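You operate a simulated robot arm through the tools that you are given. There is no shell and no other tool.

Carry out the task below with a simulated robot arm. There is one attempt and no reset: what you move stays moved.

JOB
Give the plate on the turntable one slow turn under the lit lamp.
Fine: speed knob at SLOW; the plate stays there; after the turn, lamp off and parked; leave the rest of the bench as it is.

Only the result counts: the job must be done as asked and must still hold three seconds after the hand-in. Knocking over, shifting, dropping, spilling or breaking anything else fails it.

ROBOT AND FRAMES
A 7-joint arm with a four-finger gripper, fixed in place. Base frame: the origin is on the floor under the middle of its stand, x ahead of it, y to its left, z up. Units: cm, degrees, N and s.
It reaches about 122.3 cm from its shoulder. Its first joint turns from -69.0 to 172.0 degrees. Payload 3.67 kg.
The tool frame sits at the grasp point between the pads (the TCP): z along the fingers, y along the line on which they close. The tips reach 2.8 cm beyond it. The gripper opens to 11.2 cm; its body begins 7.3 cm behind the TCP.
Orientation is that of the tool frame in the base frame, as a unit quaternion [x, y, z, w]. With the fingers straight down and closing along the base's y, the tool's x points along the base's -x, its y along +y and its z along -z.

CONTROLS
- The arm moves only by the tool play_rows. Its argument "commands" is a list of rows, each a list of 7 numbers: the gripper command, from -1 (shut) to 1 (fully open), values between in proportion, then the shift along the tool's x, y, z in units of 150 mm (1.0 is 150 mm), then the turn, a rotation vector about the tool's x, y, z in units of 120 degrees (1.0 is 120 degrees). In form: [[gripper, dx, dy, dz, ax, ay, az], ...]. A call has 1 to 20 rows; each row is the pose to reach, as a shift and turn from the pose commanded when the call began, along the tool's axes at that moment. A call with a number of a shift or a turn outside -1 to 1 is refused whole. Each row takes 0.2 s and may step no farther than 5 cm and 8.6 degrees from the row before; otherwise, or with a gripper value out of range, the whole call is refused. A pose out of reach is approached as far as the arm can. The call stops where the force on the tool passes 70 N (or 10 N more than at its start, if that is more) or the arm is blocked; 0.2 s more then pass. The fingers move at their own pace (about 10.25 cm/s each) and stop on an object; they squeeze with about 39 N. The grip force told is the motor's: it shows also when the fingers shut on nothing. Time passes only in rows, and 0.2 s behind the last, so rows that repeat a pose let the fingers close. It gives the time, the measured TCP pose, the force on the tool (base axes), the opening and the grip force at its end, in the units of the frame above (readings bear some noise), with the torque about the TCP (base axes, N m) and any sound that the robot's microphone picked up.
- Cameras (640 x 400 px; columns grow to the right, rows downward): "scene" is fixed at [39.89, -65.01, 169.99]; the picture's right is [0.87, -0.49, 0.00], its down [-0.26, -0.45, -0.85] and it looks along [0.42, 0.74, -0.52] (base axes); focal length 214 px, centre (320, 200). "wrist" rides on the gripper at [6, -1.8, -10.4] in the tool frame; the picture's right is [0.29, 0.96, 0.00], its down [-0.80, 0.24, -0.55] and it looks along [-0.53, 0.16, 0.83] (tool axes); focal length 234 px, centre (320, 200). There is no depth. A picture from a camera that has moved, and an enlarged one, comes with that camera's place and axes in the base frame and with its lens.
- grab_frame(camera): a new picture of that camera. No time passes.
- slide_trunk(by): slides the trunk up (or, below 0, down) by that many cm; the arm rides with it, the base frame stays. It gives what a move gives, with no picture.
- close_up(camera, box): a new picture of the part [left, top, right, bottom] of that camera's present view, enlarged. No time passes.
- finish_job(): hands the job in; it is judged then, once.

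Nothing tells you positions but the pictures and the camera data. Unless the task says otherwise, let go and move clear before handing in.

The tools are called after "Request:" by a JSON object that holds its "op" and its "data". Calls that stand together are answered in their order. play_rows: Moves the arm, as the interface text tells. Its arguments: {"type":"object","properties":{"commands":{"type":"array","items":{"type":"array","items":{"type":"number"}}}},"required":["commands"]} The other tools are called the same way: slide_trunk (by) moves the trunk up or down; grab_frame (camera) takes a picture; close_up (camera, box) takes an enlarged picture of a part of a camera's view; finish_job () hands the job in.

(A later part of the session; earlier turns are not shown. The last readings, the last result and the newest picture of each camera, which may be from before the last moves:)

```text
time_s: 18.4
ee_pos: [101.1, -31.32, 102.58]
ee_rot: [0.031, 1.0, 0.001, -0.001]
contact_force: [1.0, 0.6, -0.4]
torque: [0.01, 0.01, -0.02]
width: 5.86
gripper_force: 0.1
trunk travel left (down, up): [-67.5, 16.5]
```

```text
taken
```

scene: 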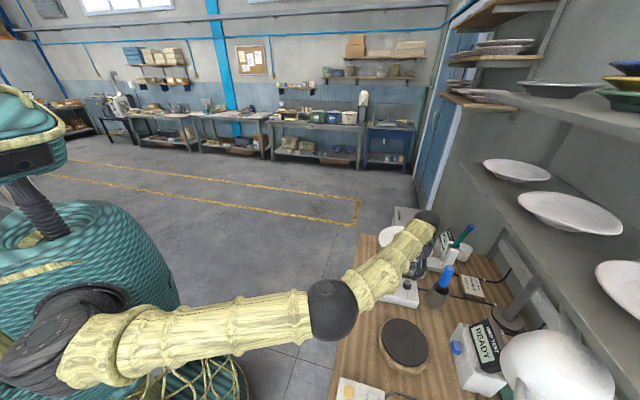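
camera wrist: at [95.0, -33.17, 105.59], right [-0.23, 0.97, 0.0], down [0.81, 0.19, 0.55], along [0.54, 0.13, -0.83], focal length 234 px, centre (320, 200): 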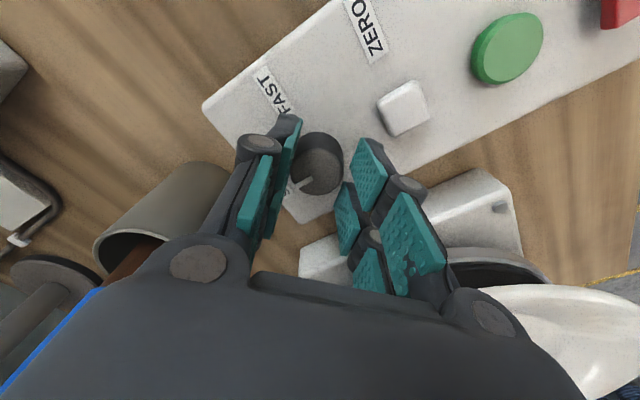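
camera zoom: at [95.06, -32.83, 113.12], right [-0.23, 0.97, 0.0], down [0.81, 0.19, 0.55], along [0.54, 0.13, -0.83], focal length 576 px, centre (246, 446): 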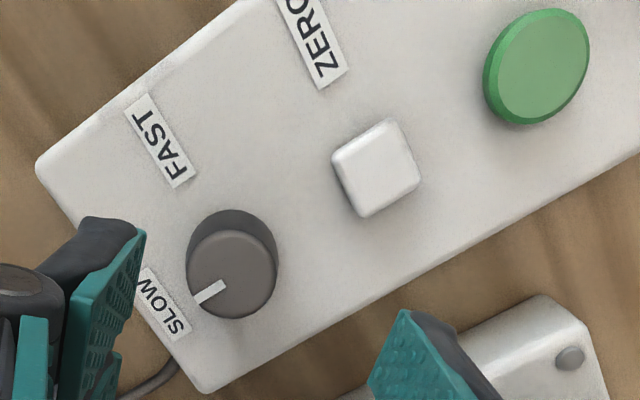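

The knob now points at SLOW. Next I rise and go to the LAMP button near [63.5,-53,91], with the fingers closed for pressing.

Request:
{"op": "play_rows", "data": {"commands": [[0.05, 0, 0, -0.25, 0, 0, 0], [0.05, 0, 0, -0.5, 0, 0, 0], [0.05, 0, 0, -0.75, 0, 0, 0], [0.05, 0, 0, -1, 0, 0, 0], [-1, 0, 0, -1, 0, 0, 0]]}}

Request:
{"op": "play_rows", "data": {"commands": [[-1, 0.2, -0.13, -0.1, 0, 0, 0.0575], [-1, 0.4, -0.27, -0.2, 0, 0, 0.115], [-1, 0.6, -0.4, -0.3, 0, 0, 0.1725], [-1, 0.8, -0.53, -0.4, 0, 0, 0.23], [-1, 0.9, -0.6, -0.5, 0, 0, 0.2875], [-1, 1, -0.67, -0.5, 0, 0, 0.345], [-1, 1, -0.67, -0.5, 0, 0, 0.345]]}}

Request:
{"op": "grab_frame", "data": {"camera": "scene"}}

Request:
{"op": "grab_frame", "data": {"camera": "wrist"}}

```text
time_s: 19.6
ee_pos: [101.24, -31.35, 117.65]
ee_rot: [0.033, 0.999, 0.002, 0.0]
contact_force: [0.4, -0.2, -0.1]
torque: [0.0, 0.01, -0.01]
width: 0.02
gripper_force: 19.1
trunk travel left (down, up): [-67.5, 16.5]
```

```text
time_s: 21.2
ee_pos: [85.54, -40.52, 125.35]
ee_rot: [0.383, 0.924, 0.0, 0.0]
contact_force: [1.1, 0.3, -0.2]
torque: [-0.02, 0.03, 0.02]
width: 0.01
gripper_force: 35.7
trunk travel left (down, up): [-67.5, 16.5]
```

```text
taken
```

scene: 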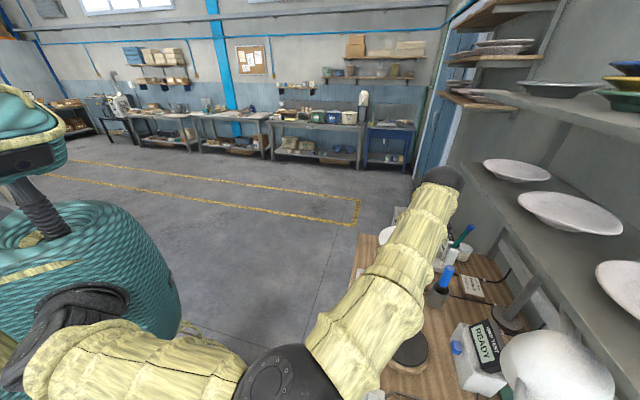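

```text
taken
camera wrist: at [80.13, -37.7, 135.82], right [0.47, 0.88, 0.0], down [0.73, -0.4, 0.55], along [0.49, -0.26, -0.83], focal length 234 px, centre (320, 200)
```

wrist: 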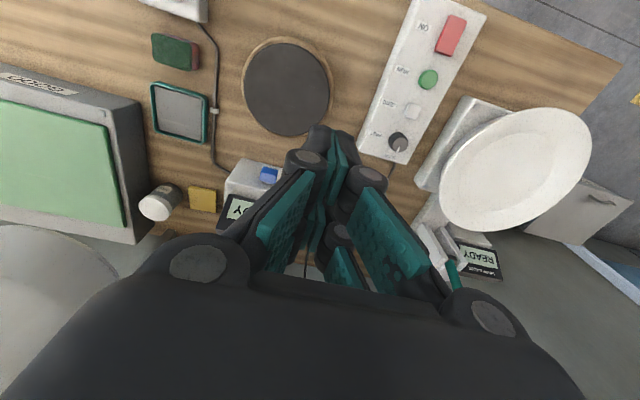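

Fingers closed; moving on toward a point above the LAMP button, watching the elbow.

Request:
{"op": "play_rows", "data": {"commands": [[-1, 0.06, -0.2, 0, 0, 0, 0], [-1, 0.12, -0.4, 0, 0, 0, 0], [-1, 0.18, -0.6, 0, 0, 0, 0], [-1, 0.22, -0.81, 0, 0, 0, 0], [-1, 0.22, -0.81, 0, 0, 0, 0]]}}

Request:
{"op": "grab_frame", "data": {"camera": "scene"}}

Request:
{"op": "grab_frame", "data": {"camera": "wrist"}}

```text
time_s: 22.4
ee_pos: [74.58, -46.61, 125.0]
ee_rot: [0.382, 0.924, 0.001, 0.001]
contact_force: [0.6, 0.2, -0.1]
torque: [-0.04, -0.02, -0.01]
width: 0.0
gripper_force: 35.7
trunk travel left (down, up): [-67.5, 16.5]
```

```text
taken
```

scene: 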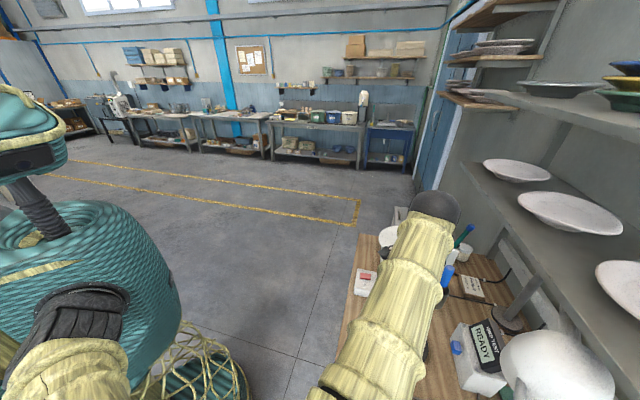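

```text
taken
camera wrist: at [69.1, -43.75, 135.5], right [0.47, 0.88, 0.0], down [0.73, -0.39, 0.55], along [0.49, -0.26, -0.83], focal length 234 px, centre (320, 200)
```

wrist: 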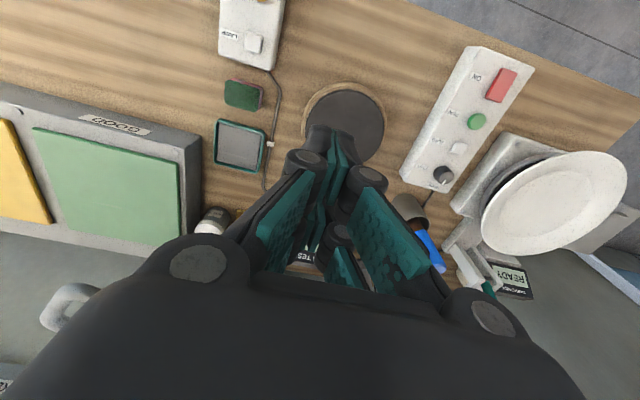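

The elbow swings low toward the bench edge as the arm folds, so I'll raise the trunk to give it more height before coming down on the LAMP button.

Request:
{"op": "slide_trunk", "data": {"by": 16}}

Request:
{"op": "grab_frame", "data": {"camera": "scene"}}

```text
time_s: 24.2
ee_pos: [74.41, -46.85, 141.01]
ee_rot: [0.384, 0.923, 0.002, 0.0]
contact_force: [1.1, 0.0, -0.6]
torque: [0.01, 0.01, 0.0]
width: 0.02
gripper_force: 35.7
trunk travel left (down, up): [-83.5, 0.5]
```

```text
taken
```

scene: 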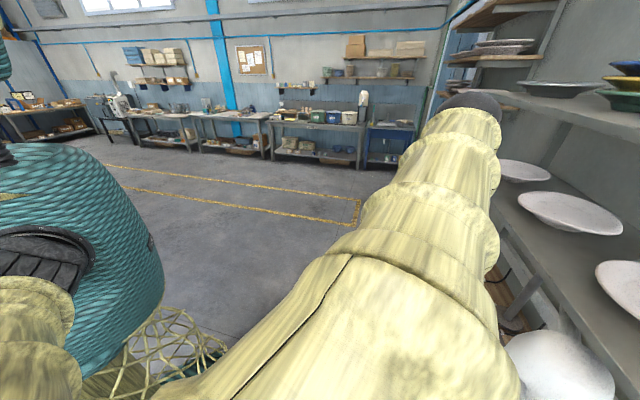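

Continuing toward the LAMP button from the higher posture.

Request:
{"op": "play_rows", "data": {"commands": [[-1, 0.05, -0.2, 0.2, 0, 0, 0], [-1, 0.1, -0.4, 0.4, 0, 0, 0], [-1, 0.15, -0.6, 0.6, 0, 0, 0], [-1, 0.2, -0.8, 0.8, 0, 0, 0], [-1, 0.2, -0.8, 1, 0, 0, 0], [-1, 0.2, -0.8, 1, 0, 0, 0]]}}

Request:
{"op": "grab_frame", "data": {"camera": "scene"}}

Request:
{"op": "grab_frame", "data": {"camera": "wrist"}}

```text
time_s: 25.6
ee_pos: [63.93, -53.31, 126.09]
ee_rot: [0.383, 0.924, 0.001, 0.0]
contact_force: [0.2, -0.4, 0.5]
torque: [0.02, -0.03, -0.02]
width: 0.0
gripper_force: 35.8
trunk travel left (down, up): [-83.5, 0.5]
```

```text
taken
```

scene: 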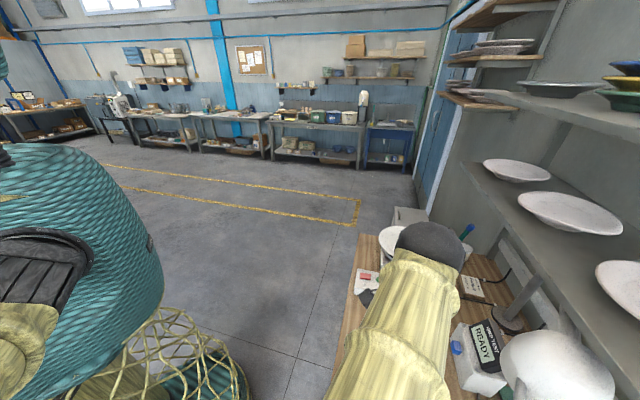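

```text
taken
camera wrist: at [58.41, -50.42, 136.52], right [0.47, 0.88, 0.0], down [0.73, -0.4, 0.55], along [0.49, -0.26, -0.83], focal length 234 px, centre (320, 200)
```

wrist: 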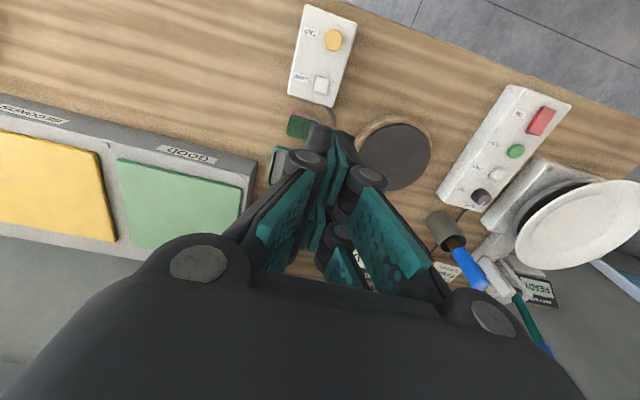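

LAMP button is nearly straight below (est. [63.7,-52.8,91.5]). Descending in stages.

Request:
{"op": "play_rows", "data": {"commands": [[-1, 0.033, 0.013, 0.25, 0, 0, 0], [-1, 0.033, 0.013, 0.5, 0, 0, 0], [-1, 0.033, 0.013, 0.75, 0, 0, 0], [-1, 0.033, 0.013, 1, 0, 0, 0], [-1, 0.033, 0.013, 1, 0, 0, 0]]}}

Request:
{"op": "grab_frame", "data": {"camera": "scene"}}

Request:
{"op": "grab_frame", "data": {"camera": "wrist"}}

```text
time_s: 26.8
ee_pos: [63.91, -52.52, 111.52]
ee_rot: [0.383, 0.924, 0.0, 0.001]
contact_force: [-0.1, 0.7, 0.9]
torque: [-0.03, -0.02, -0.03]
width: 0.02
gripper_force: 35.2
trunk travel left (down, up): [-83.5, 0.5]
```

```text
taken
```

scene: 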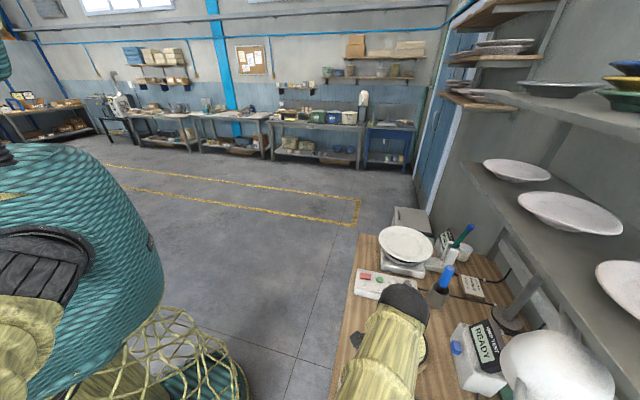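

```text
taken
camera wrist: at [58.48, -49.67, 121.82], right [0.47, 0.88, 0.0], down [0.73, -0.39, 0.56], along [0.49, -0.26, -0.83], focal length 234 px, centre (320, 200)
```

wrist: 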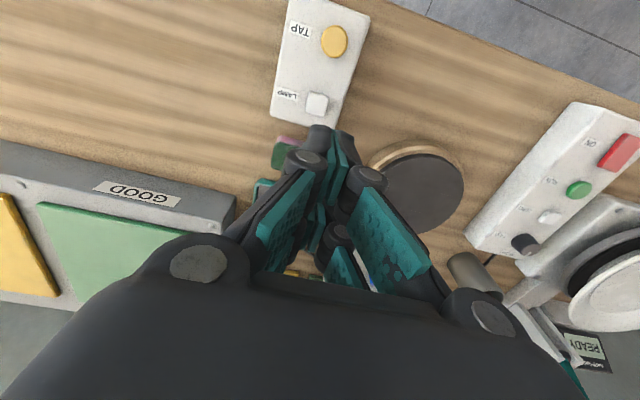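

Aligned within a few mm. Descending to about 3 cm above the button.

Request:
{"op": "play_rows", "data": {"commands": [[-1, 0.01, -0.015, 0.22, 0, 0, 0], [-1, 0.01, -0.015, 0.44, 0, 0, 0], [-1, 0.01, -0.015, 0.66, 0, 0, 0], [-1, 0.01, -0.015, 0.86, 0, 0, 0], [-1, 0.01, -0.015, 0.86, 0, 0, 0]]}}

Request:
{"op": "grab_frame", "data": {"camera": "scene"}}

Request:
{"op": "close_up", "data": {"camera": "wrist", "box": [220, 40, 420, 200]}}

```text
time_s: 28.0
ee_pos: [63.47, -52.75, 98.16]
ee_rot: [0.383, 0.924, 0.001, 0.0]
contact_force: [0.5, -0.4, 0.8]
torque: [0.03, 0.01, -0.01]
width: 0.02
gripper_force: 36.0
trunk travel left (down, up): [-83.5, 0.5]
```

```text
taken
```

scene: 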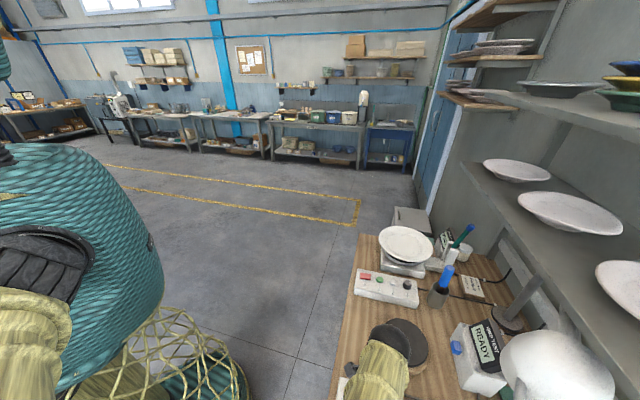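

```text
2.50 times, centred on (320, 120) of wrist
camera zoom: at [57.95, -49.7, 108.66], right [0.47, 0.88, 0.0], down [0.73, -0.4, 0.55], along [0.49, -0.26, -0.83], focal length 585 px, centre (320, 400)
```

zoom: 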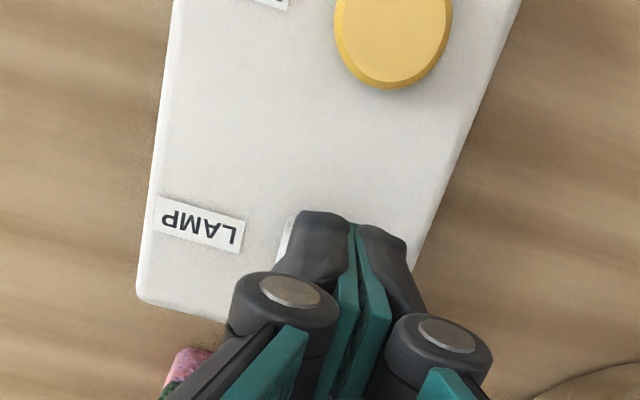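

Fingertips are right over the LAMP button. Lowering slowly and watching force.

Request:
{"op": "play_rows", "data": {"commands": [[-1, -0.01, 0, 0.06, 0, 0, 0], [-1, -0.01, 0, 0.11, 0, 0, 0], [-1, -0.01, 0, 0.15, 0, 0, 0], [-1, -0.01, 0, 0.18, 0, 0, 0]]}}

Request:
{"op": "close_up", "data": {"camera": "wrist", "box": [220, 40, 420, 200]}}

```text
time_s: 29.0
ee_pos: [63.43, -52.93, 95.6]
ee_rot: [0.383, 0.924, 0.001, 0.0]
contact_force: [-0.3, -0.6, 0.3]
torque: [0.0, 0.0, -0.01]
width: 0.02
gripper_force: 35.9
trunk travel left (down, up): [-83.5, 0.5]
```

```text
2.50 times, centred on (320, 120) of wrist
camera zoom: at [57.99, -49.9, 105.95], right [0.47, 0.88, 0.0], down [0.73, -0.4, 0.55], along [0.49, -0.26, -0.83], focal length 585 px, centre (320, 400)
```

zoom: 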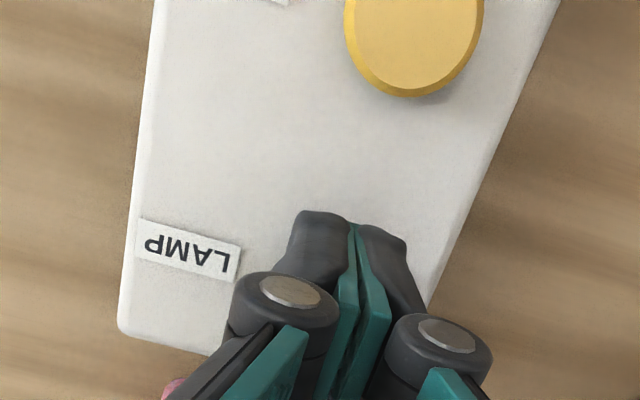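

Request:
{"op": "play_rows", "data": {"commands": [[-1, 0, 0, 0.02, 0, 0, 0], [-1, 0, 0, 0.04, 0, 0, 0]]}}

Request:
{"op": "play_rows", "data": {"commands": [[-1, 0, 0, 0.015, 0, 0, 0], [-1, 0, 0, 0.03, 0, 0, 0]]}}

Request:
{"op": "grab_frame", "data": {"camera": "scene"}}

```text
time_s: 29.6
ee_pos: [63.45, -52.8, 94.84]
ee_rot: [0.383, 0.924, 0.001, 0.0]
contact_force: [0.6, -1.3, -0.4]
torque: [-0.01, -0.03, 0.01]
width: 0.01
gripper_force: 35.5
trunk travel left (down, up): [-83.5, 0.5]
```

```text
time_s: 30.2
ee_pos: [63.54, -52.77, 94.5]
ee_rot: [0.383, 0.924, 0.001, 0.0]
contact_force: [0.1, -0.1, 0.5]
torque: [0.02, -0.01, 0.0]
width: 0.0
gripper_force: 35.0
trunk travel left (down, up): [-83.5, 0.5]
```

```text
taken
```

scene: 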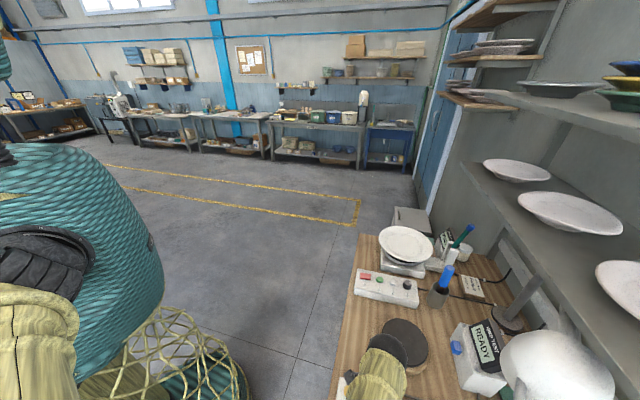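

No contact yet at tip height 91.7; continuing down in small steps.

Request:
{"op": "play_rows", "data": {"commands": [[-1, 0, 0, 0.015, 0, 0, 0], [-1, 0, 0, 0.03, 0, 0, 0]]}}

Request:
{"op": "play_rows", "data": {"commands": [[-1, 0, 0, 0.015, 0, 0, 0], [-1, 0, 0, 0.03, 0, 0, 0]]}}

Request:
{"op": "close_up", "data": {"camera": "wrist", "box": [220, 40, 420, 200]}}

```text
time_s: 30.8
ee_pos: [63.51, -52.78, 94.0]
ee_rot: [0.384, 0.923, 0.0, 0.0]
contact_force: [0.0, 0.1, -1.0]
torque: [-0.06, -0.01, 0.03]
width: 0.0
gripper_force: 36.0
trunk travel left (down, up): [-83.5, 0.5]
```

```text
time_s: 31.4
ee_pos: [63.63, -52.61, 93.56]
ee_rot: [0.384, 0.923, 0.001, 0.001]
contact_force: [1.2, 0.4, -0.4]
torque: [-0.01, -0.03, 0.01]
width: 0.59
gripper_force: 36.0
trunk travel left (down, up): [-83.5, 0.5]
```

```text
2.50 times, centred on (320, 120) of wrist
camera zoom: at [58.11, -49.82, 103.95], right [0.47, 0.88, 0.0], down [0.73, -0.4, 0.55], along [0.49, -0.26, -0.83], focal length 585 px, centre (320, 400)
```

zoom: 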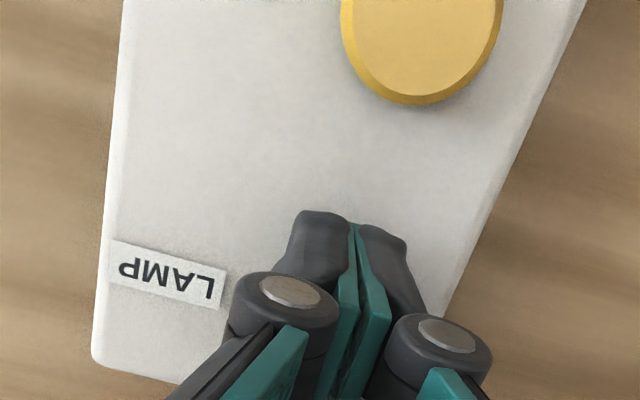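

Width changed slightly (0.59), suggesting contact with the button. Checking whether the lamp has lit.

Request:
{"op": "close_up", "data": {"camera": "scene", "box": [320, 200, 640, 400]}}

```text
2.00 times, centred on (480, 300) of scene
camera zoom: at [39.89, -65.01, 169.99], right [0.87, -0.49, 0.0], down [-0.26, -0.45, -0.85], along [0.42, 0.74, -0.52], focal length 429 px, centre (0, 0)
```

zoom: 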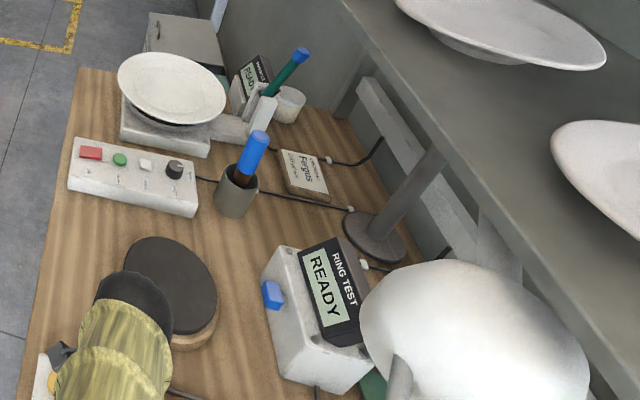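

No light yet. Pressing a little further.

Request:
{"op": "play_rows", "data": {"commands": [[-1, 0, 0, 0.015, 0, 0, 0], [-1, 0, 0, 0.03, 0, 0, 0]]}}

Request:
{"op": "grab_frame", "data": {"camera": "wrist"}}

Request:
{"op": "close_up", "data": {"camera": "scene", "box": [320, 200, 640, 400]}}

```text
time_s: 32.0
ee_pos: [63.57, -52.77, 93.11]
ee_rot: [0.382, 0.924, 0.0, 0.0]
contact_force: [0.1, -0.3, 2.8]
torque: [0.0, 0.0, 0.01]
width: 0.61
gripper_force: 35.9
trunk travel left (down, up): [-83.5, 0.5]
heard: click
```

```text
taken
camera wrist: at [58.11, -49.83, 103.54], right [0.47, 0.88, 0.0], down [0.73, -0.4, 0.55], along [0.49, -0.26, -0.83], focal length 234 px, centre (320, 200)
```

wrist: 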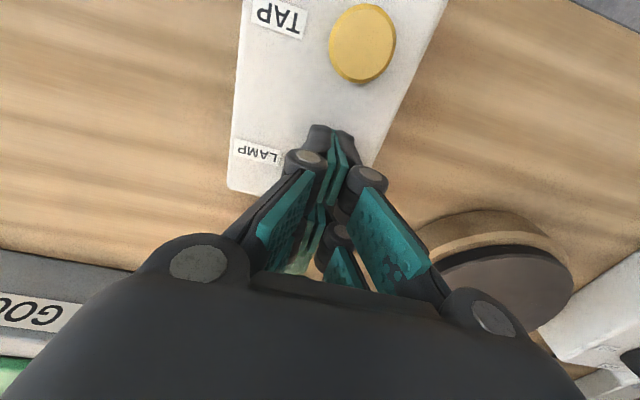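

```text
2.00 times, centred on (480, 300) of scene
camera zoom: at [39.89, -65.01, 169.99], right [0.87, -0.49, 0.0], down [-0.26, -0.45, -0.85], along [0.42, 0.74, -0.52], focal length 429 px, centre (0, 0)
```

zoom: 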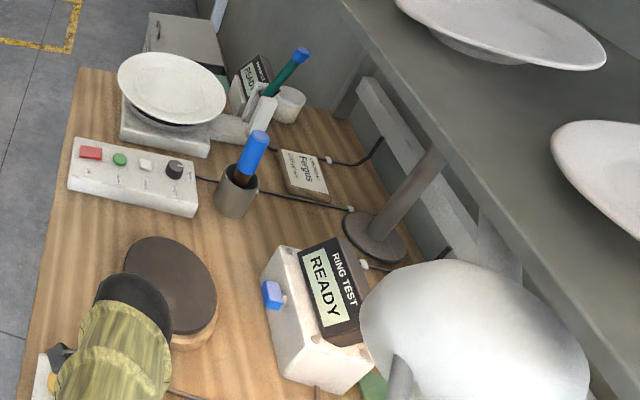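

A click was heard. Raising off the button and looking at the lamp.

Request:
{"op": "play_rows", "data": {"commands": [[-1, 0, 0, -0.03, 0, 0, 0], [-1, 0, 0, -0.1, 0, 0, 0], [-1, 0, 0, -0.3, 0, 0, 0], [-1, 0, 0, -0.5, 0, 0, 0], [-1, 0, 0, -0.75, 0, 0, 0], [-1, 0, 0, -1, 0, 0, 0], [-1, 0, 0, -1, 0, 0, 0]]}}

Request:
{"op": "grab_frame", "data": {"camera": "wrist"}}

Request:
{"op": "close_up", "data": {"camera": "scene", "box": [320, 200, 640, 400]}}

```text
time_s: 33.6
ee_pos: [63.65, -52.72, 108.08]
ee_rot: [0.383, 0.924, 0.0, -0.001]
contact_force: [0.5, -0.6, -0.5]
torque: [0.04, -0.01, 0.03]
width: 0.0
gripper_force: 36.1
trunk travel left (down, up): [-83.5, 0.5]
```

```text
taken
camera wrist: at [58.18, -49.85, 118.55], right [0.47, 0.88, 0.0], down [0.73, -0.4, 0.55], along [0.49, -0.26, -0.83], focal length 234 px, centre (320, 200)
```

wrist: 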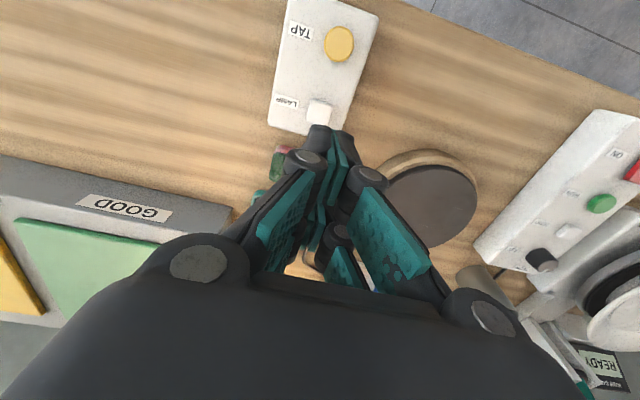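

```text
2.00 times, centred on (480, 300) of scene
camera zoom: at [39.89, -65.01, 169.99], right [0.87, -0.49, 0.0], down [-0.26, -0.45, -0.85], along [0.42, 0.74, -0.52], focal length 429 px, centre (0, 0)
```

zoom: 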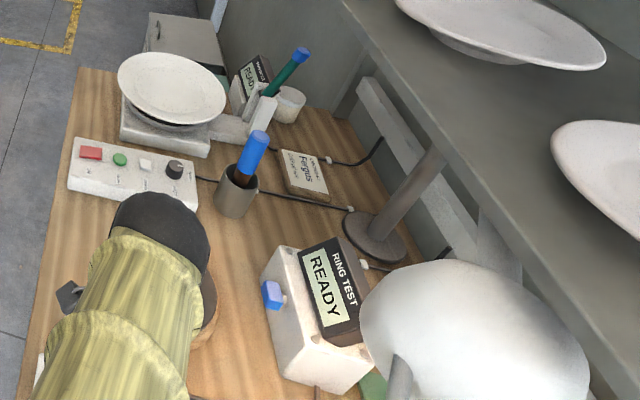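

The wood near the lamp now looks warmly lit, so LAMP works. Next I go up and over to the lamp's D-handle (about [75,-73,123]) to look at it from above.

Request:
{"op": "play_rows", "data": {"commands": [[-1, 0, 0, -0.25, 0, 0, 0], [-1, 0, 0, -0.5, 0, 0, 0], [-1, 0, 0, -0.75, 0, 0, 0], [-1, 0, 0, -1, 0, 0, 0], [-1, 0, 0, -1, 0, 0, 0]]}}

Request:
{"op": "play_rows", "data": {"commands": [[-1, 0, 0, -0.25, 0, 0, 0], [-1, 0, 0, -0.5, 0, 0, 0], [-1, 0, 0, -0.75, 0, 0, 0], [-1, 0, 0, -1, 0, 0, 0], [-1, 0, 0, -1, 0, 0, 0]]}}

Request:
{"op": "play_rows", "data": {"commands": [[-1, -0.2, -0.06, -0.1, 0, 0, 0], [-1, -0.4, -0.12, -0.2, 0, 0, 0], [-1, -0.6, -0.18, -0.3, 0, 0, 0], [-1, -0.76, -0.22, -0.4, 0, 0, 0], [-1, -0.76, -0.22, -0.4, 0, 0, 0]]}}

Request:
{"op": "grab_frame", "data": {"camera": "wrist"}}

Request:
{"op": "grab_frame", "data": {"camera": "scene"}}

```text
time_s: 34.8
ee_pos: [63.37, -52.82, 122.86]
ee_rot: [0.384, 0.923, 0.0, -0.001]
contact_force: [0.4, 0.5, -1.3]
torque: [-0.01, 0.01, -0.03]
width: 0.0
gripper_force: 35.5
trunk travel left (down, up): [-83.5, 0.5]
```

```text
time_s: 36.0
ee_pos: [63.36, -52.99, 137.98]
ee_rot: [0.383, 0.924, 0.001, -0.001]
contact_force: [0.6, 0.4, -0.3]
torque: [-0.03, 0.01, 0.02]
width: 0.01
gripper_force: 35.2
trunk travel left (down, up): [-83.5, 0.5]
```

```text
time_s: 37.2
ee_pos: [69.1, -63.24, 144.14]
ee_rot: [0.384, 0.923, 0.001, 0.001]
contact_force: [-0.3, 0.7, 0.1]
torque: [0.0, -0.04, 0.0]
width: 0.01
gripper_force: 35.6
trunk travel left (down, up): [-83.5, 0.5]
```

```text
taken
camera wrist: at [63.75, -60.34, 154.59], right [0.47, 0.88, 0.0], down [0.73, -0.4, 0.55], along [0.49, -0.26, -0.83], focal length 234 px, centre (320, 200)
```

wrist: 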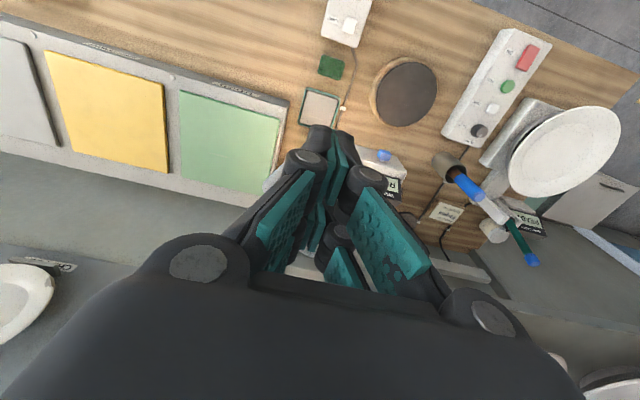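

```text
taken
```

scene: 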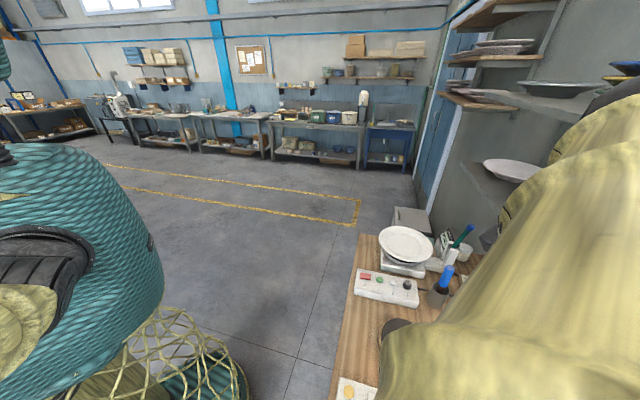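

The lamp is lit (bench looks warm). The shelf edge overhangs near the lamp, so a straight-down grasp of the handle is risky; I'll back off, turn and tilt the gripper so it comes from the front, and look at the handle and shelf first.

Request:
{"op": "play_rows", "data": {"commands": [[-1, 0.2, 0, 0, 0, 0, 0], [-1, 0.4, 0, 0, 0, 0, 0], [-1, 0.53, 0, 0, 0, 0, 0], [-1, 0.53, 0, 0, 0, 0, -0.0635], [-1, 0.53, 0, 0, 0, 0, -0.127], [-1, 0.53, 0, 0, 0, 0, -0.1905], [-1, 0.53, 0, 0, 0, 0, -0.254], [-1, 0.53, 0, 0, 0, 0, -0.3175], [-1, 0.53, 0, 0, 0, 0, -0.381], [-1, 0.53, 0, 0, 0, 0, -0.4445], [-1, 0.53, 0, 0, 0, 0, -0.508], [-1, 0.53, 0, 0, 0, 0, -0.508]]}}

Request:
{"op": "grab_frame", "data": {"camera": "wrist"}}

Request:
{"op": "grab_frame", "data": {"camera": "scene"}}

```text
time_s: 40.0
ee_pos: [61.49, -58.6, 153.51]
ee_rot: [-0.131, 0.988, -0.017, 0.077]
contact_force: [-0.3, 0.3, -1.1]
torque: [-0.04, -0.01, 0.01]
width: 0.0
gripper_force: 36.2
out of reach, approached as far as the arm can: row 11
trunk travel left (down, up): [-83.5, 0.5]
stopped in row 12: the arm was blocked; the commanded pose is now the measured one
```

```text
taken
camera wrist: at [54.7, -61.79, 162.99], right [-0.52, 0.85, -0.1], down [0.61, 0.45, 0.65], along [0.6, 0.28, -0.75], focal length 234 px, centre (320, 200)
```

wrist: 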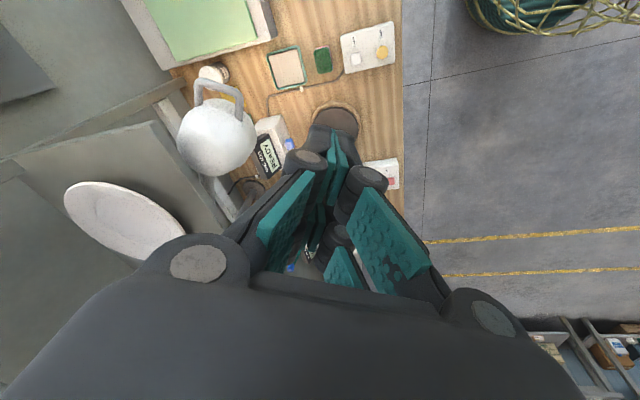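

```text
taken
```

scene: 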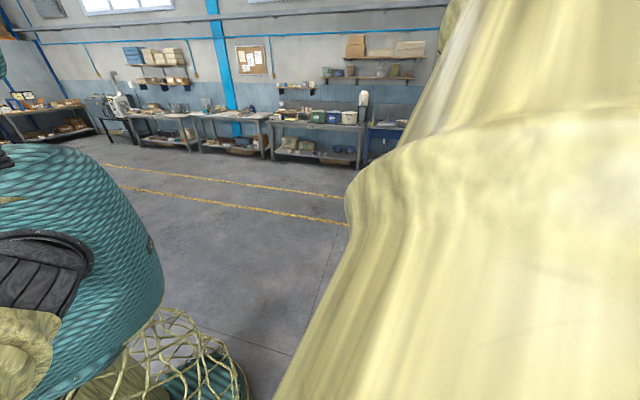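

The turn hit a joint limit partway, but this gives an excellent view of the lamp, its handle and the shelf edge. Zooming in.

Request:
{"op": "close_up", "data": {"camera": "wrist", "box": [60, 40, 300, 190]}}

Request:
{"op": "close_up", "data": {"camera": "wrist", "box": [0, 60, 320, 260]}}

```text
2.67 times, centred on (180, 115) of wrist
camera zoom: at [54.7, -61.79, 162.99], right [-0.52, 0.85, -0.1], down [0.61, 0.45, 0.65], along [0.6, 0.28, -0.75], focal length 624 px, centre (693, 427)
```

zoom: 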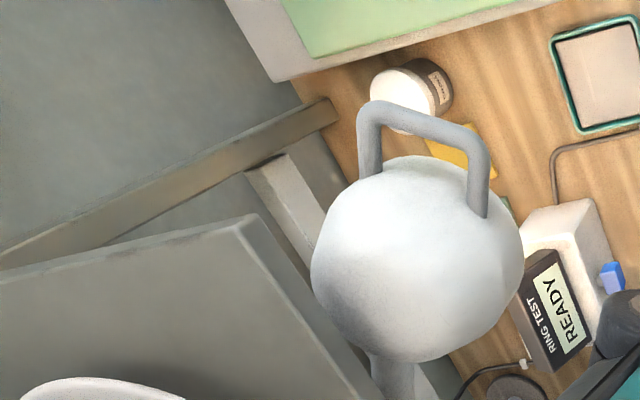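

```text
2.00 times, centred on (160, 160) of wrist
camera zoom: at [54.7, -61.79, 162.99], right [-0.52, 0.85, -0.1], down [0.61, 0.45, 0.65], along [0.6, 0.28, -0.75], focal length 468 px, centre (640, 280)
```

zoom: 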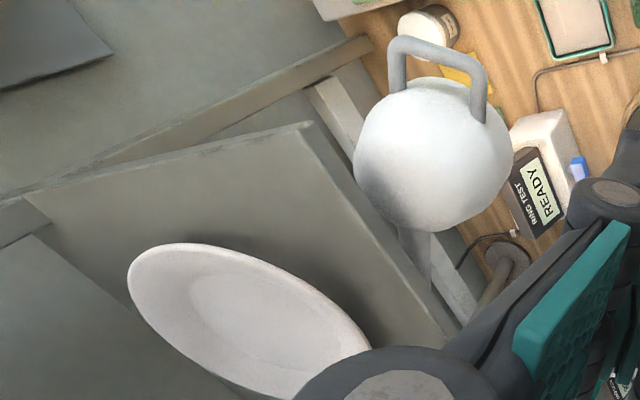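

The handle is a horizontal U (bar ≈ [75,-73.6,123], ~7 cm wide, legs ~4.5 cm); the shelf edge (z≈135) starts just behind it, so I must come in leaning from the front. First I back out of the blocked posture by un-turning the wrist.

Request:
{"op": "play_rows", "data": {"commands": [[-1, 0, 0, 0, 0, 0, 0.0625], [-1, 0, 0, 0, 0, 0, 0.125], [-1, 0, 0, 0, 0, 0, 0.1875], [-1, 0, 0, 0, 0, 0, 0.25], [-1, 0, 0, 0, 0, 0, 0.25]]}}

Request:
{"op": "grab_frame", "data": {"camera": "wrist"}}

```text
time_s: 41.2
ee_pos: [61.6, -58.45, 153.41]
ee_rot: [0.128, 0.988, 0.004, 0.08]
contact_force: [0.4, 0.6, 0.8]
torque: [0.03, -0.02, 0.02]
width: 0.0
gripper_force: 35.6
trunk travel left (down, up): [-83.5, 0.5]
```

```text
taken
camera wrist: at [53.81, -58.53, 162.82], right [-0.03, 1.0, -0.02], down [0.73, 0.04, 0.68], along [0.68, 0.01, -0.73], focal length 234 px, centre (320, 200)
```

wrist: 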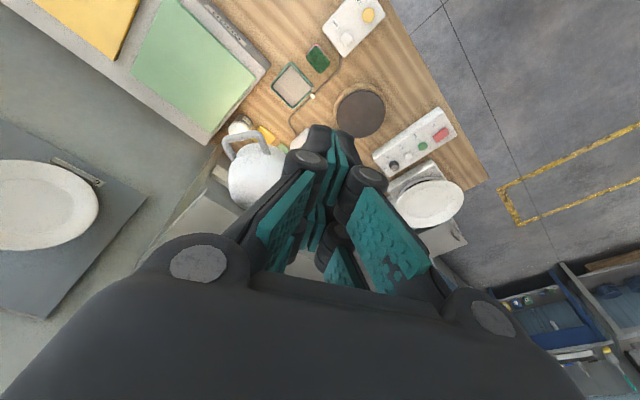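

Now tilt the gripper ~35° about its x axis so that it points down and away from the robot's side (towards −y).

Request:
{"op": "play_rows", "data": {"commands": [[-1, 0, 0, 0, 0.0583, 0, 0], [-1, 0, 0, 0, 0.1167, 0, 0], [-1, 0, 0, 0, 0.175, 0, 0], [-1, 0, 0, 0, 0.2333, 0, 0], [-1, 0, 0, 0, 0.2917, 0, 0], [-1, 0, 0, 0, 0.2917, 0, 0]]}}

Request:
{"op": "grab_frame", "data": {"camera": "wrist"}}

Request:
{"op": "grab_frame", "data": {"camera": "scene"}}

```text
time_s: 42.6
ee_pos: [61.56, -58.81, 153.51]
ee_rot: [0.148, 0.943, -0.295, 0.037]
contact_force: [0.2, 0.0, -0.8]
torque: [-0.01, 0.03, -0.01]
width: 0.0
gripper_force: 35.8
trunk travel left (down, up): [-83.5, 0.5]
```

```text
taken
camera wrist: at [55.43, -52.75, 162.14], right [0.01, 0.82, -0.57], down [0.84, 0.3, 0.45], along [0.54, -0.48, -0.69], focal length 234 px, centre (320, 200)
```

wrist: 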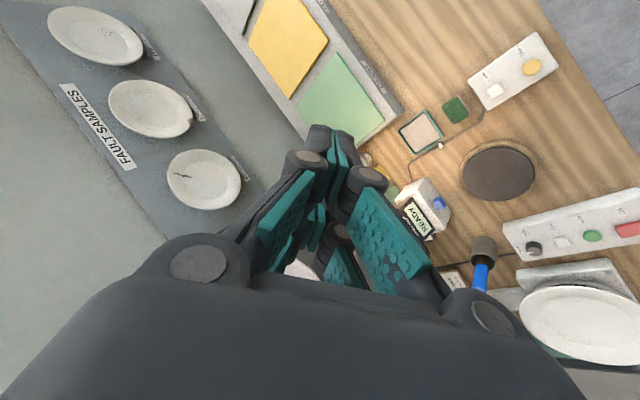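

```text
taken
```

scene: 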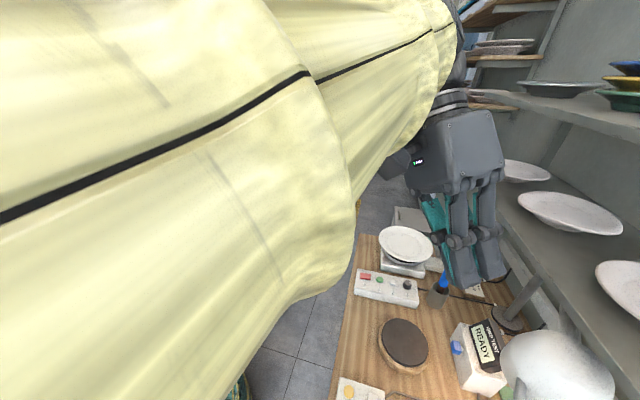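

The lean works here. I'll test whether the wrist can also yaw further (so the fingers can straddle the handle squarely), opening the gripper meanwhile.

Request:
{"op": "play_rows", "data": {"commands": [[-0.5, 0, 0, 0, 0, 0, -0.06], [0, 0, 0, 0, 0, 0, -0.12], [0.5, 0, 0, 0, 0, 0, -0.167], [1, 0, 0, 0, 0, 0, -0.167]]}}

Request:
{"op": "play_rows", "data": {"commands": [[1, 0.2, 0, 0.2, 0, 0, 0], [1, 0.4, 0, 0.4, 0, 0, 0], [1, 0.4, 0, 0.6, 0, 0, 0], [1, 0.4, 0, 0.8, 0, 0, 0], [1, 0.4, 0, 0.8, 0, 0, 0]]}}

Request:
{"op": "grab_frame", "data": {"camera": "wrist"}}

Request:
{"op": "grab_frame", "data": {"camera": "scene"}}

```text
time_s: 43.6
ee_pos: [61.51, -58.57, 153.53]
ee_rot: [-0.02, 0.955, -0.297, -0.015]
contact_force: [0.5, 0.4, 0.2]
torque: [-0.01, 0.0, 0.01]
width: 11.17
gripper_force: 0.1
trunk travel left (down, up): [-83.5, 0.5]
```

```text
time_s: 44.8
ee_pos: [55.45, -65.5, 143.9]
ee_rot: [-0.02, 0.954, -0.298, -0.015]
contact_force: [0.5, 0.8, 0.1]
torque: [-0.06, 0.02, -0.03]
width: 11.21
gripper_force: 0.0
out of reach, approached as far as the arm can: row 2, 3
trunk travel left (down, up): [-83.5, 0.5]
```

```text
taken
camera wrist: at [49.83, -61.28, 153.75], right [-0.33, 0.78, -0.53], down [0.79, 0.54, 0.29], along [0.51, -0.33, -0.8], focal length 234 px, centre (320, 200)
```

wrist: 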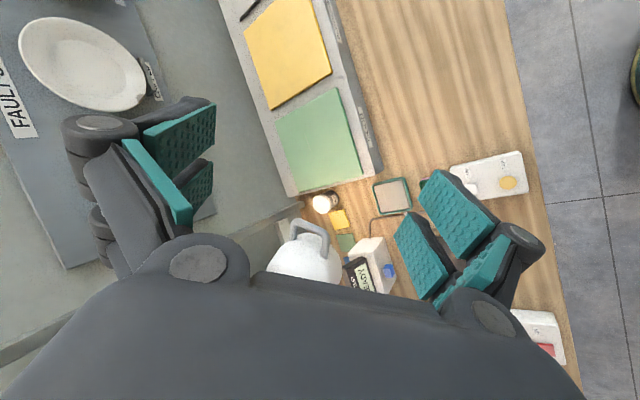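

```text
taken
```

scene: 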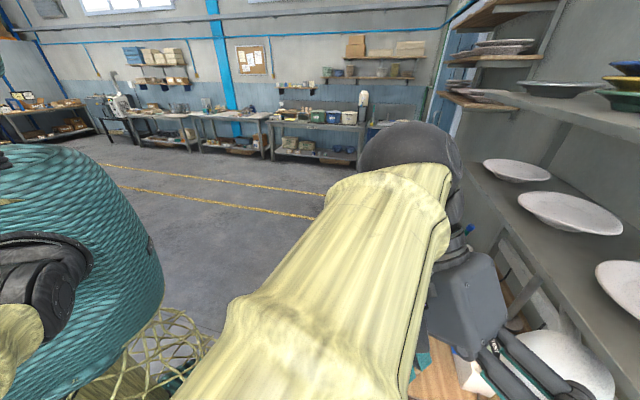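

I can reach a lean with yaw ≈ +2°. The handle is visible near the palm edge; zooming to locate it relative to the fingers.

Request:
{"op": "close_up", "data": {"camera": "wrist", "box": [240, 180, 400, 280]}}

Request:
{"op": "close_up", "data": {"camera": "scene", "box": [400, 220, 640, 400]}}

```text
4.00 times, centred on (320, 230) of wrist
camera zoom: at [49.83, -61.28, 153.75], right [-0.33, 0.78, -0.53], down [0.79, 0.54, 0.29], along [0.51, -0.33, -0.8], focal length 937 px, centre (320, 80)
```

zoom: 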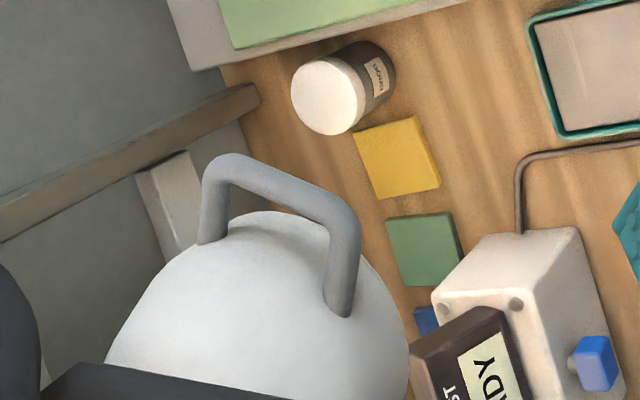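

```text
2.22 times, centred on (520, 310) of scene
camera zoom: at [39.89, -65.01, 169.99], right [0.87, -0.49, 0.0], down [-0.26, -0.45, -0.85], along [0.42, 0.74, -0.52], focal length 477 px, centre (-124, -44)
```

zoom: 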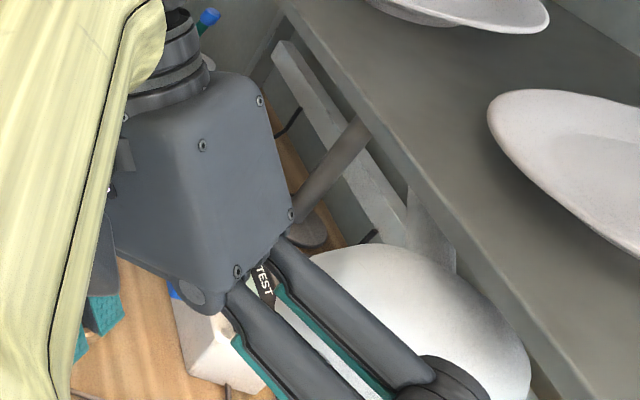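

Handle corners refined: front [74,-70.2,123.4], back [76.6,-76.9,123.2]. Trying a further +15° yaw to align squarely with the handle.

Request:
{"op": "play_rows", "data": {"commands": [[1, -0.1, 0, 0, 0.002, -0.024, -0.034], [1, -0.2, 0, 0, 0.003, -0.048, -0.068], [1, -0.3, 0, 0, 0.005, -0.071, -0.103], [1, -0.3, 0, 0, 0.005, -0.071, -0.103]]}}

Request:
{"op": "grab_frame", "data": {"camera": "wrist"}}

```text
time_s: 45.8
ee_pos: [57.74, -63.77, 142.71]
ee_rot: [-0.122, 0.946, -0.298, 0.02]
contact_force: [0.6, 0.1, 0.2]
torque: [-0.02, -0.01, -0.05]
width: 11.19
gripper_force: 0.1
out of reach, approached as far as the arm can: row 3, 4
trunk travel left (down, up): [-83.5, 0.5]
```

```text
taken
camera wrist: at [51.12, -60.97, 152.56], right [-0.49, 0.69, -0.53], down [0.66, 0.69, 0.29], along [0.57, -0.21, -0.79], focal length 234 px, centre (320, 200)
```

wrist: 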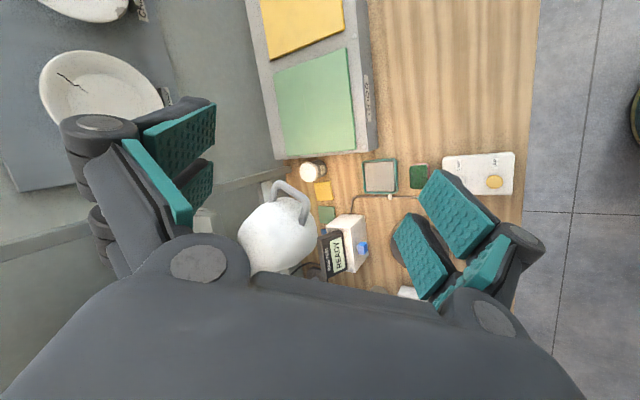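

Alignment of ~105° is achieved. Now I descend along the tool axis to a point ~12 cm outward of the handle (about [63,-78,121]), below shelf height, in steps.

Request:
{"op": "play_rows", "data": {"commands": [[1, -0.03, 0, 0.2, 0, 0, 0], [1, -0.06, 0, 0.4, 0, 0, 0], [1, -0.08, 0, 0.6, 0, 0, 0], [1, -0.1, 0, 0.8, 0, 0, 0], [1, -0.1, 0, 0.8, 0, 0, 0]]}}

Request:
{"op": "grab_frame", "data": {"camera": "wrist"}}

Request:
{"op": "grab_frame", "data": {"camera": "scene"}}

```text
time_s: 47.0
ee_pos: [61.94, -68.49, 132.21]
ee_rot: [-0.144, 0.944, -0.297, 0.024]
contact_force: [0.0, 1.2, -0.8]
torque: [-0.03, -0.01, 0.0]
width: 11.21
gripper_force: 0.0
out of reach, approached as far as the arm can: row 1, 2, 3, 4, 5
trunk travel left (down, up): [-83.5, 0.5]
```

```text
taken
camera wrist: at [55.31, -65.91, 142.01], right [-0.52, 0.67, -0.53], down [0.63, 0.72, 0.29], along [0.58, -0.19, -0.8], focal length 234 px, centre (320, 200)
```

wrist: 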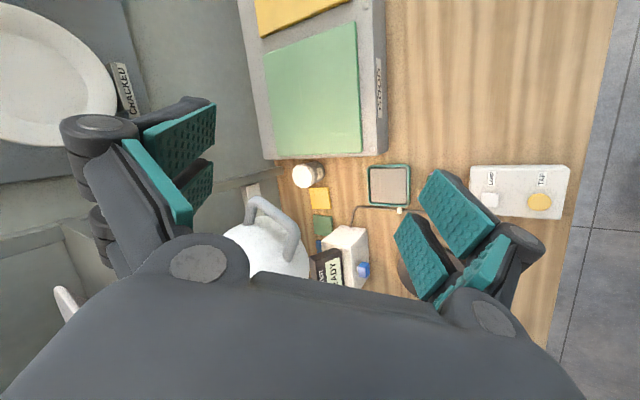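

```text
taken
```

scene: 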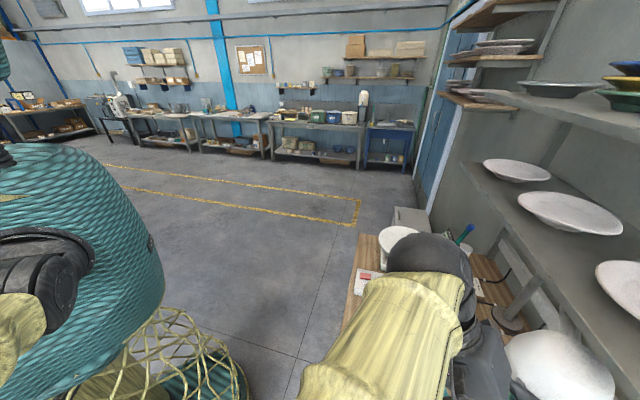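

The arm lags the command by a few cm here (near a joint limit). I'll continue carefully toward the pre-grasp point and see how well it follows.

Request:
{"op": "play_rows", "data": {"commands": [[1, 0.01, 0.04, 0.24, 0, 0, 0], [1, 0.02, 0.08, 0.48, 0, 0, 0], [1, 0.03, 0.12, 0.72, 0, 0, 0], [1, 0.047, 0.157, 0.95, 0, 0, 0], [1, 0.047, 0.157, 0.95, 0, 0, 0]]}}

Request:
{"op": "grab_frame", "data": {"camera": "wrist"}}

Request:
{"op": "grab_frame", "data": {"camera": "scene"}}

```text
time_s: 48.2
ee_pos: [62.25, -74.47, 119.31]
ee_rot: [-0.144, 0.943, -0.298, 0.026]
contact_force: [-0.1, -0.5, 0.2]
torque: [0.05, 0.0, 0.02]
width: 11.21
gripper_force: 0.1
trunk travel left (down, up): [-83.5, 0.5]
```

```text
taken
camera wrist: at [55.76, -71.9, 129.16], right [-0.52, 0.67, -0.53], down [0.63, 0.72, 0.29], along [0.58, -0.18, -0.8], focal length 234 px, centre (320, 200)
```

wrist: 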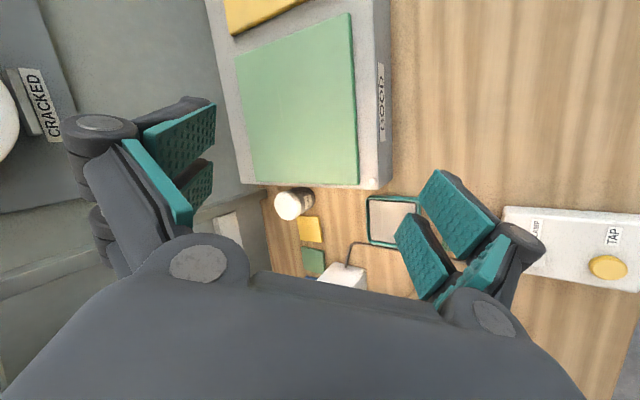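

```text
taken
```

scene: 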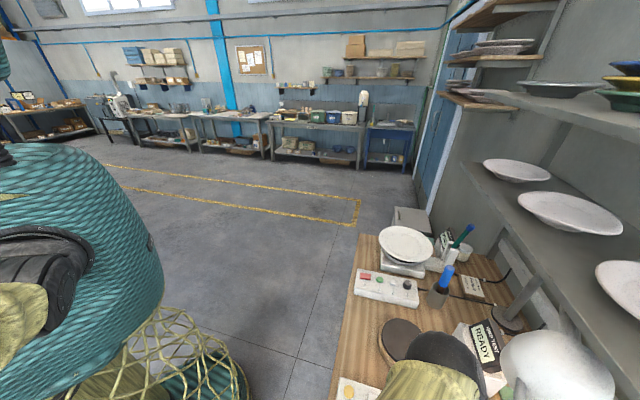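

The arm now follows properly at [62.3,-74.5,119.3] with fingers facing the handle. I'll first shift sideways so the open fingers line up to straddle the handle.

Request:
{"op": "play_rows", "data": {"commands": [[1, 0.01, -0.13, 0.012, 0, 0, 0], [1, 0.02, -0.267, 0.024, 0, 0, 0], [1, 0.02, -0.267, 0.024, 0, 0, 0]]}}

Request:
{"op": "play_rows", "data": {"commands": [[1, -0.12, 0, 0, 0, 0, 0], [1, -0.24, 0, 0, 0, 0, 0], [1, -0.36, 0, 0, 0, 0, 0], [1, -0.36, 0, 0, 0, 0, 0]]}}

Request:
{"op": "grab_frame", "data": {"camera": "wrist"}}

Request:
{"op": "close_up", "data": {"camera": "scene", "box": [400, 250, 640, 400]}}

```text
time_s: 49.0
ee_pos: [63.18, -77.87, 121.29]
ee_rot: [-0.145, 0.943, -0.298, 0.025]
contact_force: [0.1, -0.3, 0.6]
torque: [0.03, 0.02, -0.01]
width: 11.21
gripper_force: 0.1
trunk travel left (down, up): [-83.5, 0.5]
```

```text
time_s: 50.0
ee_pos: [68.16, -76.38, 121.34]
ee_rot: [-0.144, 0.943, -0.298, 0.025]
contact_force: [0.5, -0.7, 0.4]
torque: [0.03, -0.01, 0.01]
width: 11.2
gripper_force: 0.2
trunk travel left (down, up): [-83.5, 0.5]
```

```text
taken
camera wrist: at [61.66, -73.72, 131.04], right [-0.52, 0.67, -0.53], down [0.63, 0.72, 0.29], along [0.58, -0.18, -0.8], focal length 234 px, centre (320, 200)
```

wrist: 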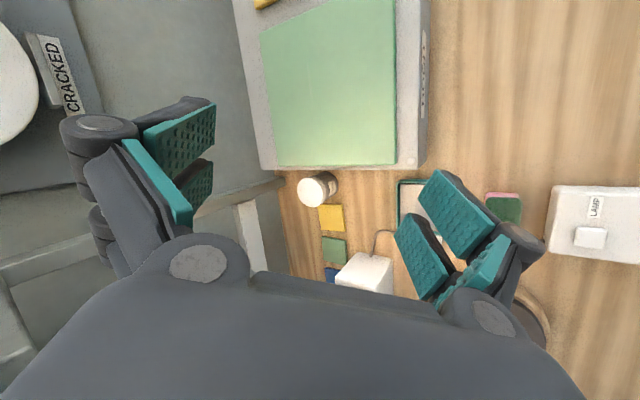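

```text
2.67 times, centred on (520, 325) of scene
camera zoom: at [39.89, -65.01, 169.99], right [0.87, -0.49, 0.0], down [-0.26, -0.45, -0.85], along [0.42, 0.74, -0.52], focal length 572 px, centre (-213, -133)
```

zoom: 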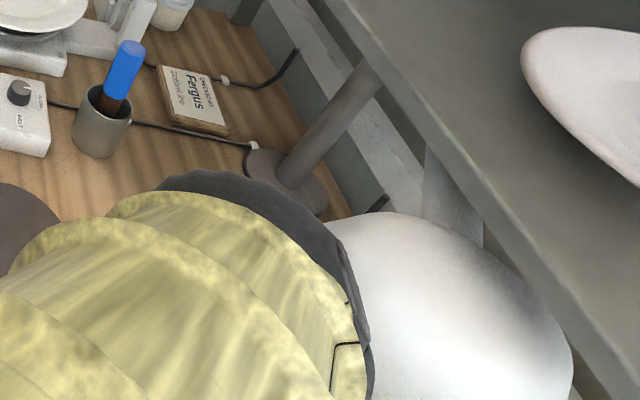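

Straddle line-up looks right; the arm is clear of shade and shelf. Moving inward toward the handle, slowly, watching force.

Request:
{"op": "play_rows", "data": {"commands": [[1, -0.1, 0, 0, 0, 0, 0], [1, -0.2, 0, 0, 0, 0, 0], [1, -0.28, 0, 0, 0, 0, 0], [1, -0.28, 0, 0, 0, 0, 0]]}}

Request:
{"op": "grab_frame", "data": {"camera": "wrist"}}

Request:
{"op": "close_up", "data": {"camera": "scene", "box": [400, 250, 640, 400]}}

```text
time_s: 51.0
ee_pos: [72.39, -74.99, 121.12]
ee_rot: [-0.145, 0.943, -0.298, 0.025]
contact_force: [0.6, -1.4, 0.2]
torque: [0.0, -0.03, 0.01]
width: 11.2
gripper_force: 0.1
trunk travel left (down, up): [-83.5, 0.5]
```

```text
taken
camera wrist: at [65.72, -72.42, 130.88], right [-0.52, 0.67, -0.53], down [0.63, 0.72, 0.29], along [0.58, -0.18, -0.8], focal length 234 px, centre (320, 200)
```

wrist: 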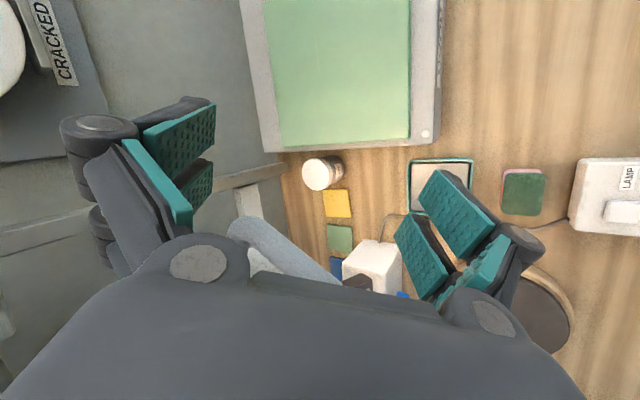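

```text
2.67 times, centred on (520, 325) of scene
camera zoom: at [39.89, -65.01, 169.99], right [0.87, -0.49, 0.0], down [-0.26, -0.45, -0.85], along [0.42, 0.74, -0.52], focal length 572 px, centre (-213, -133)
```

zoom: 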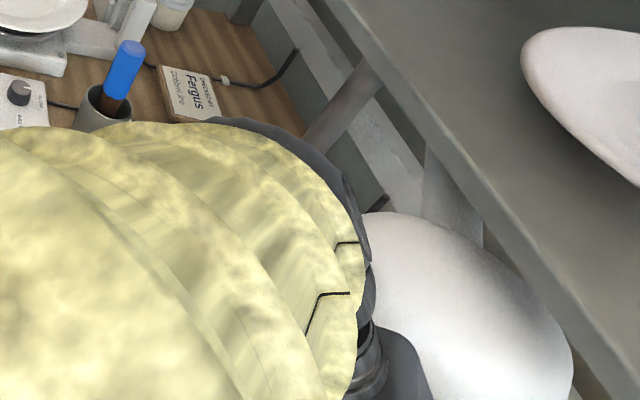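

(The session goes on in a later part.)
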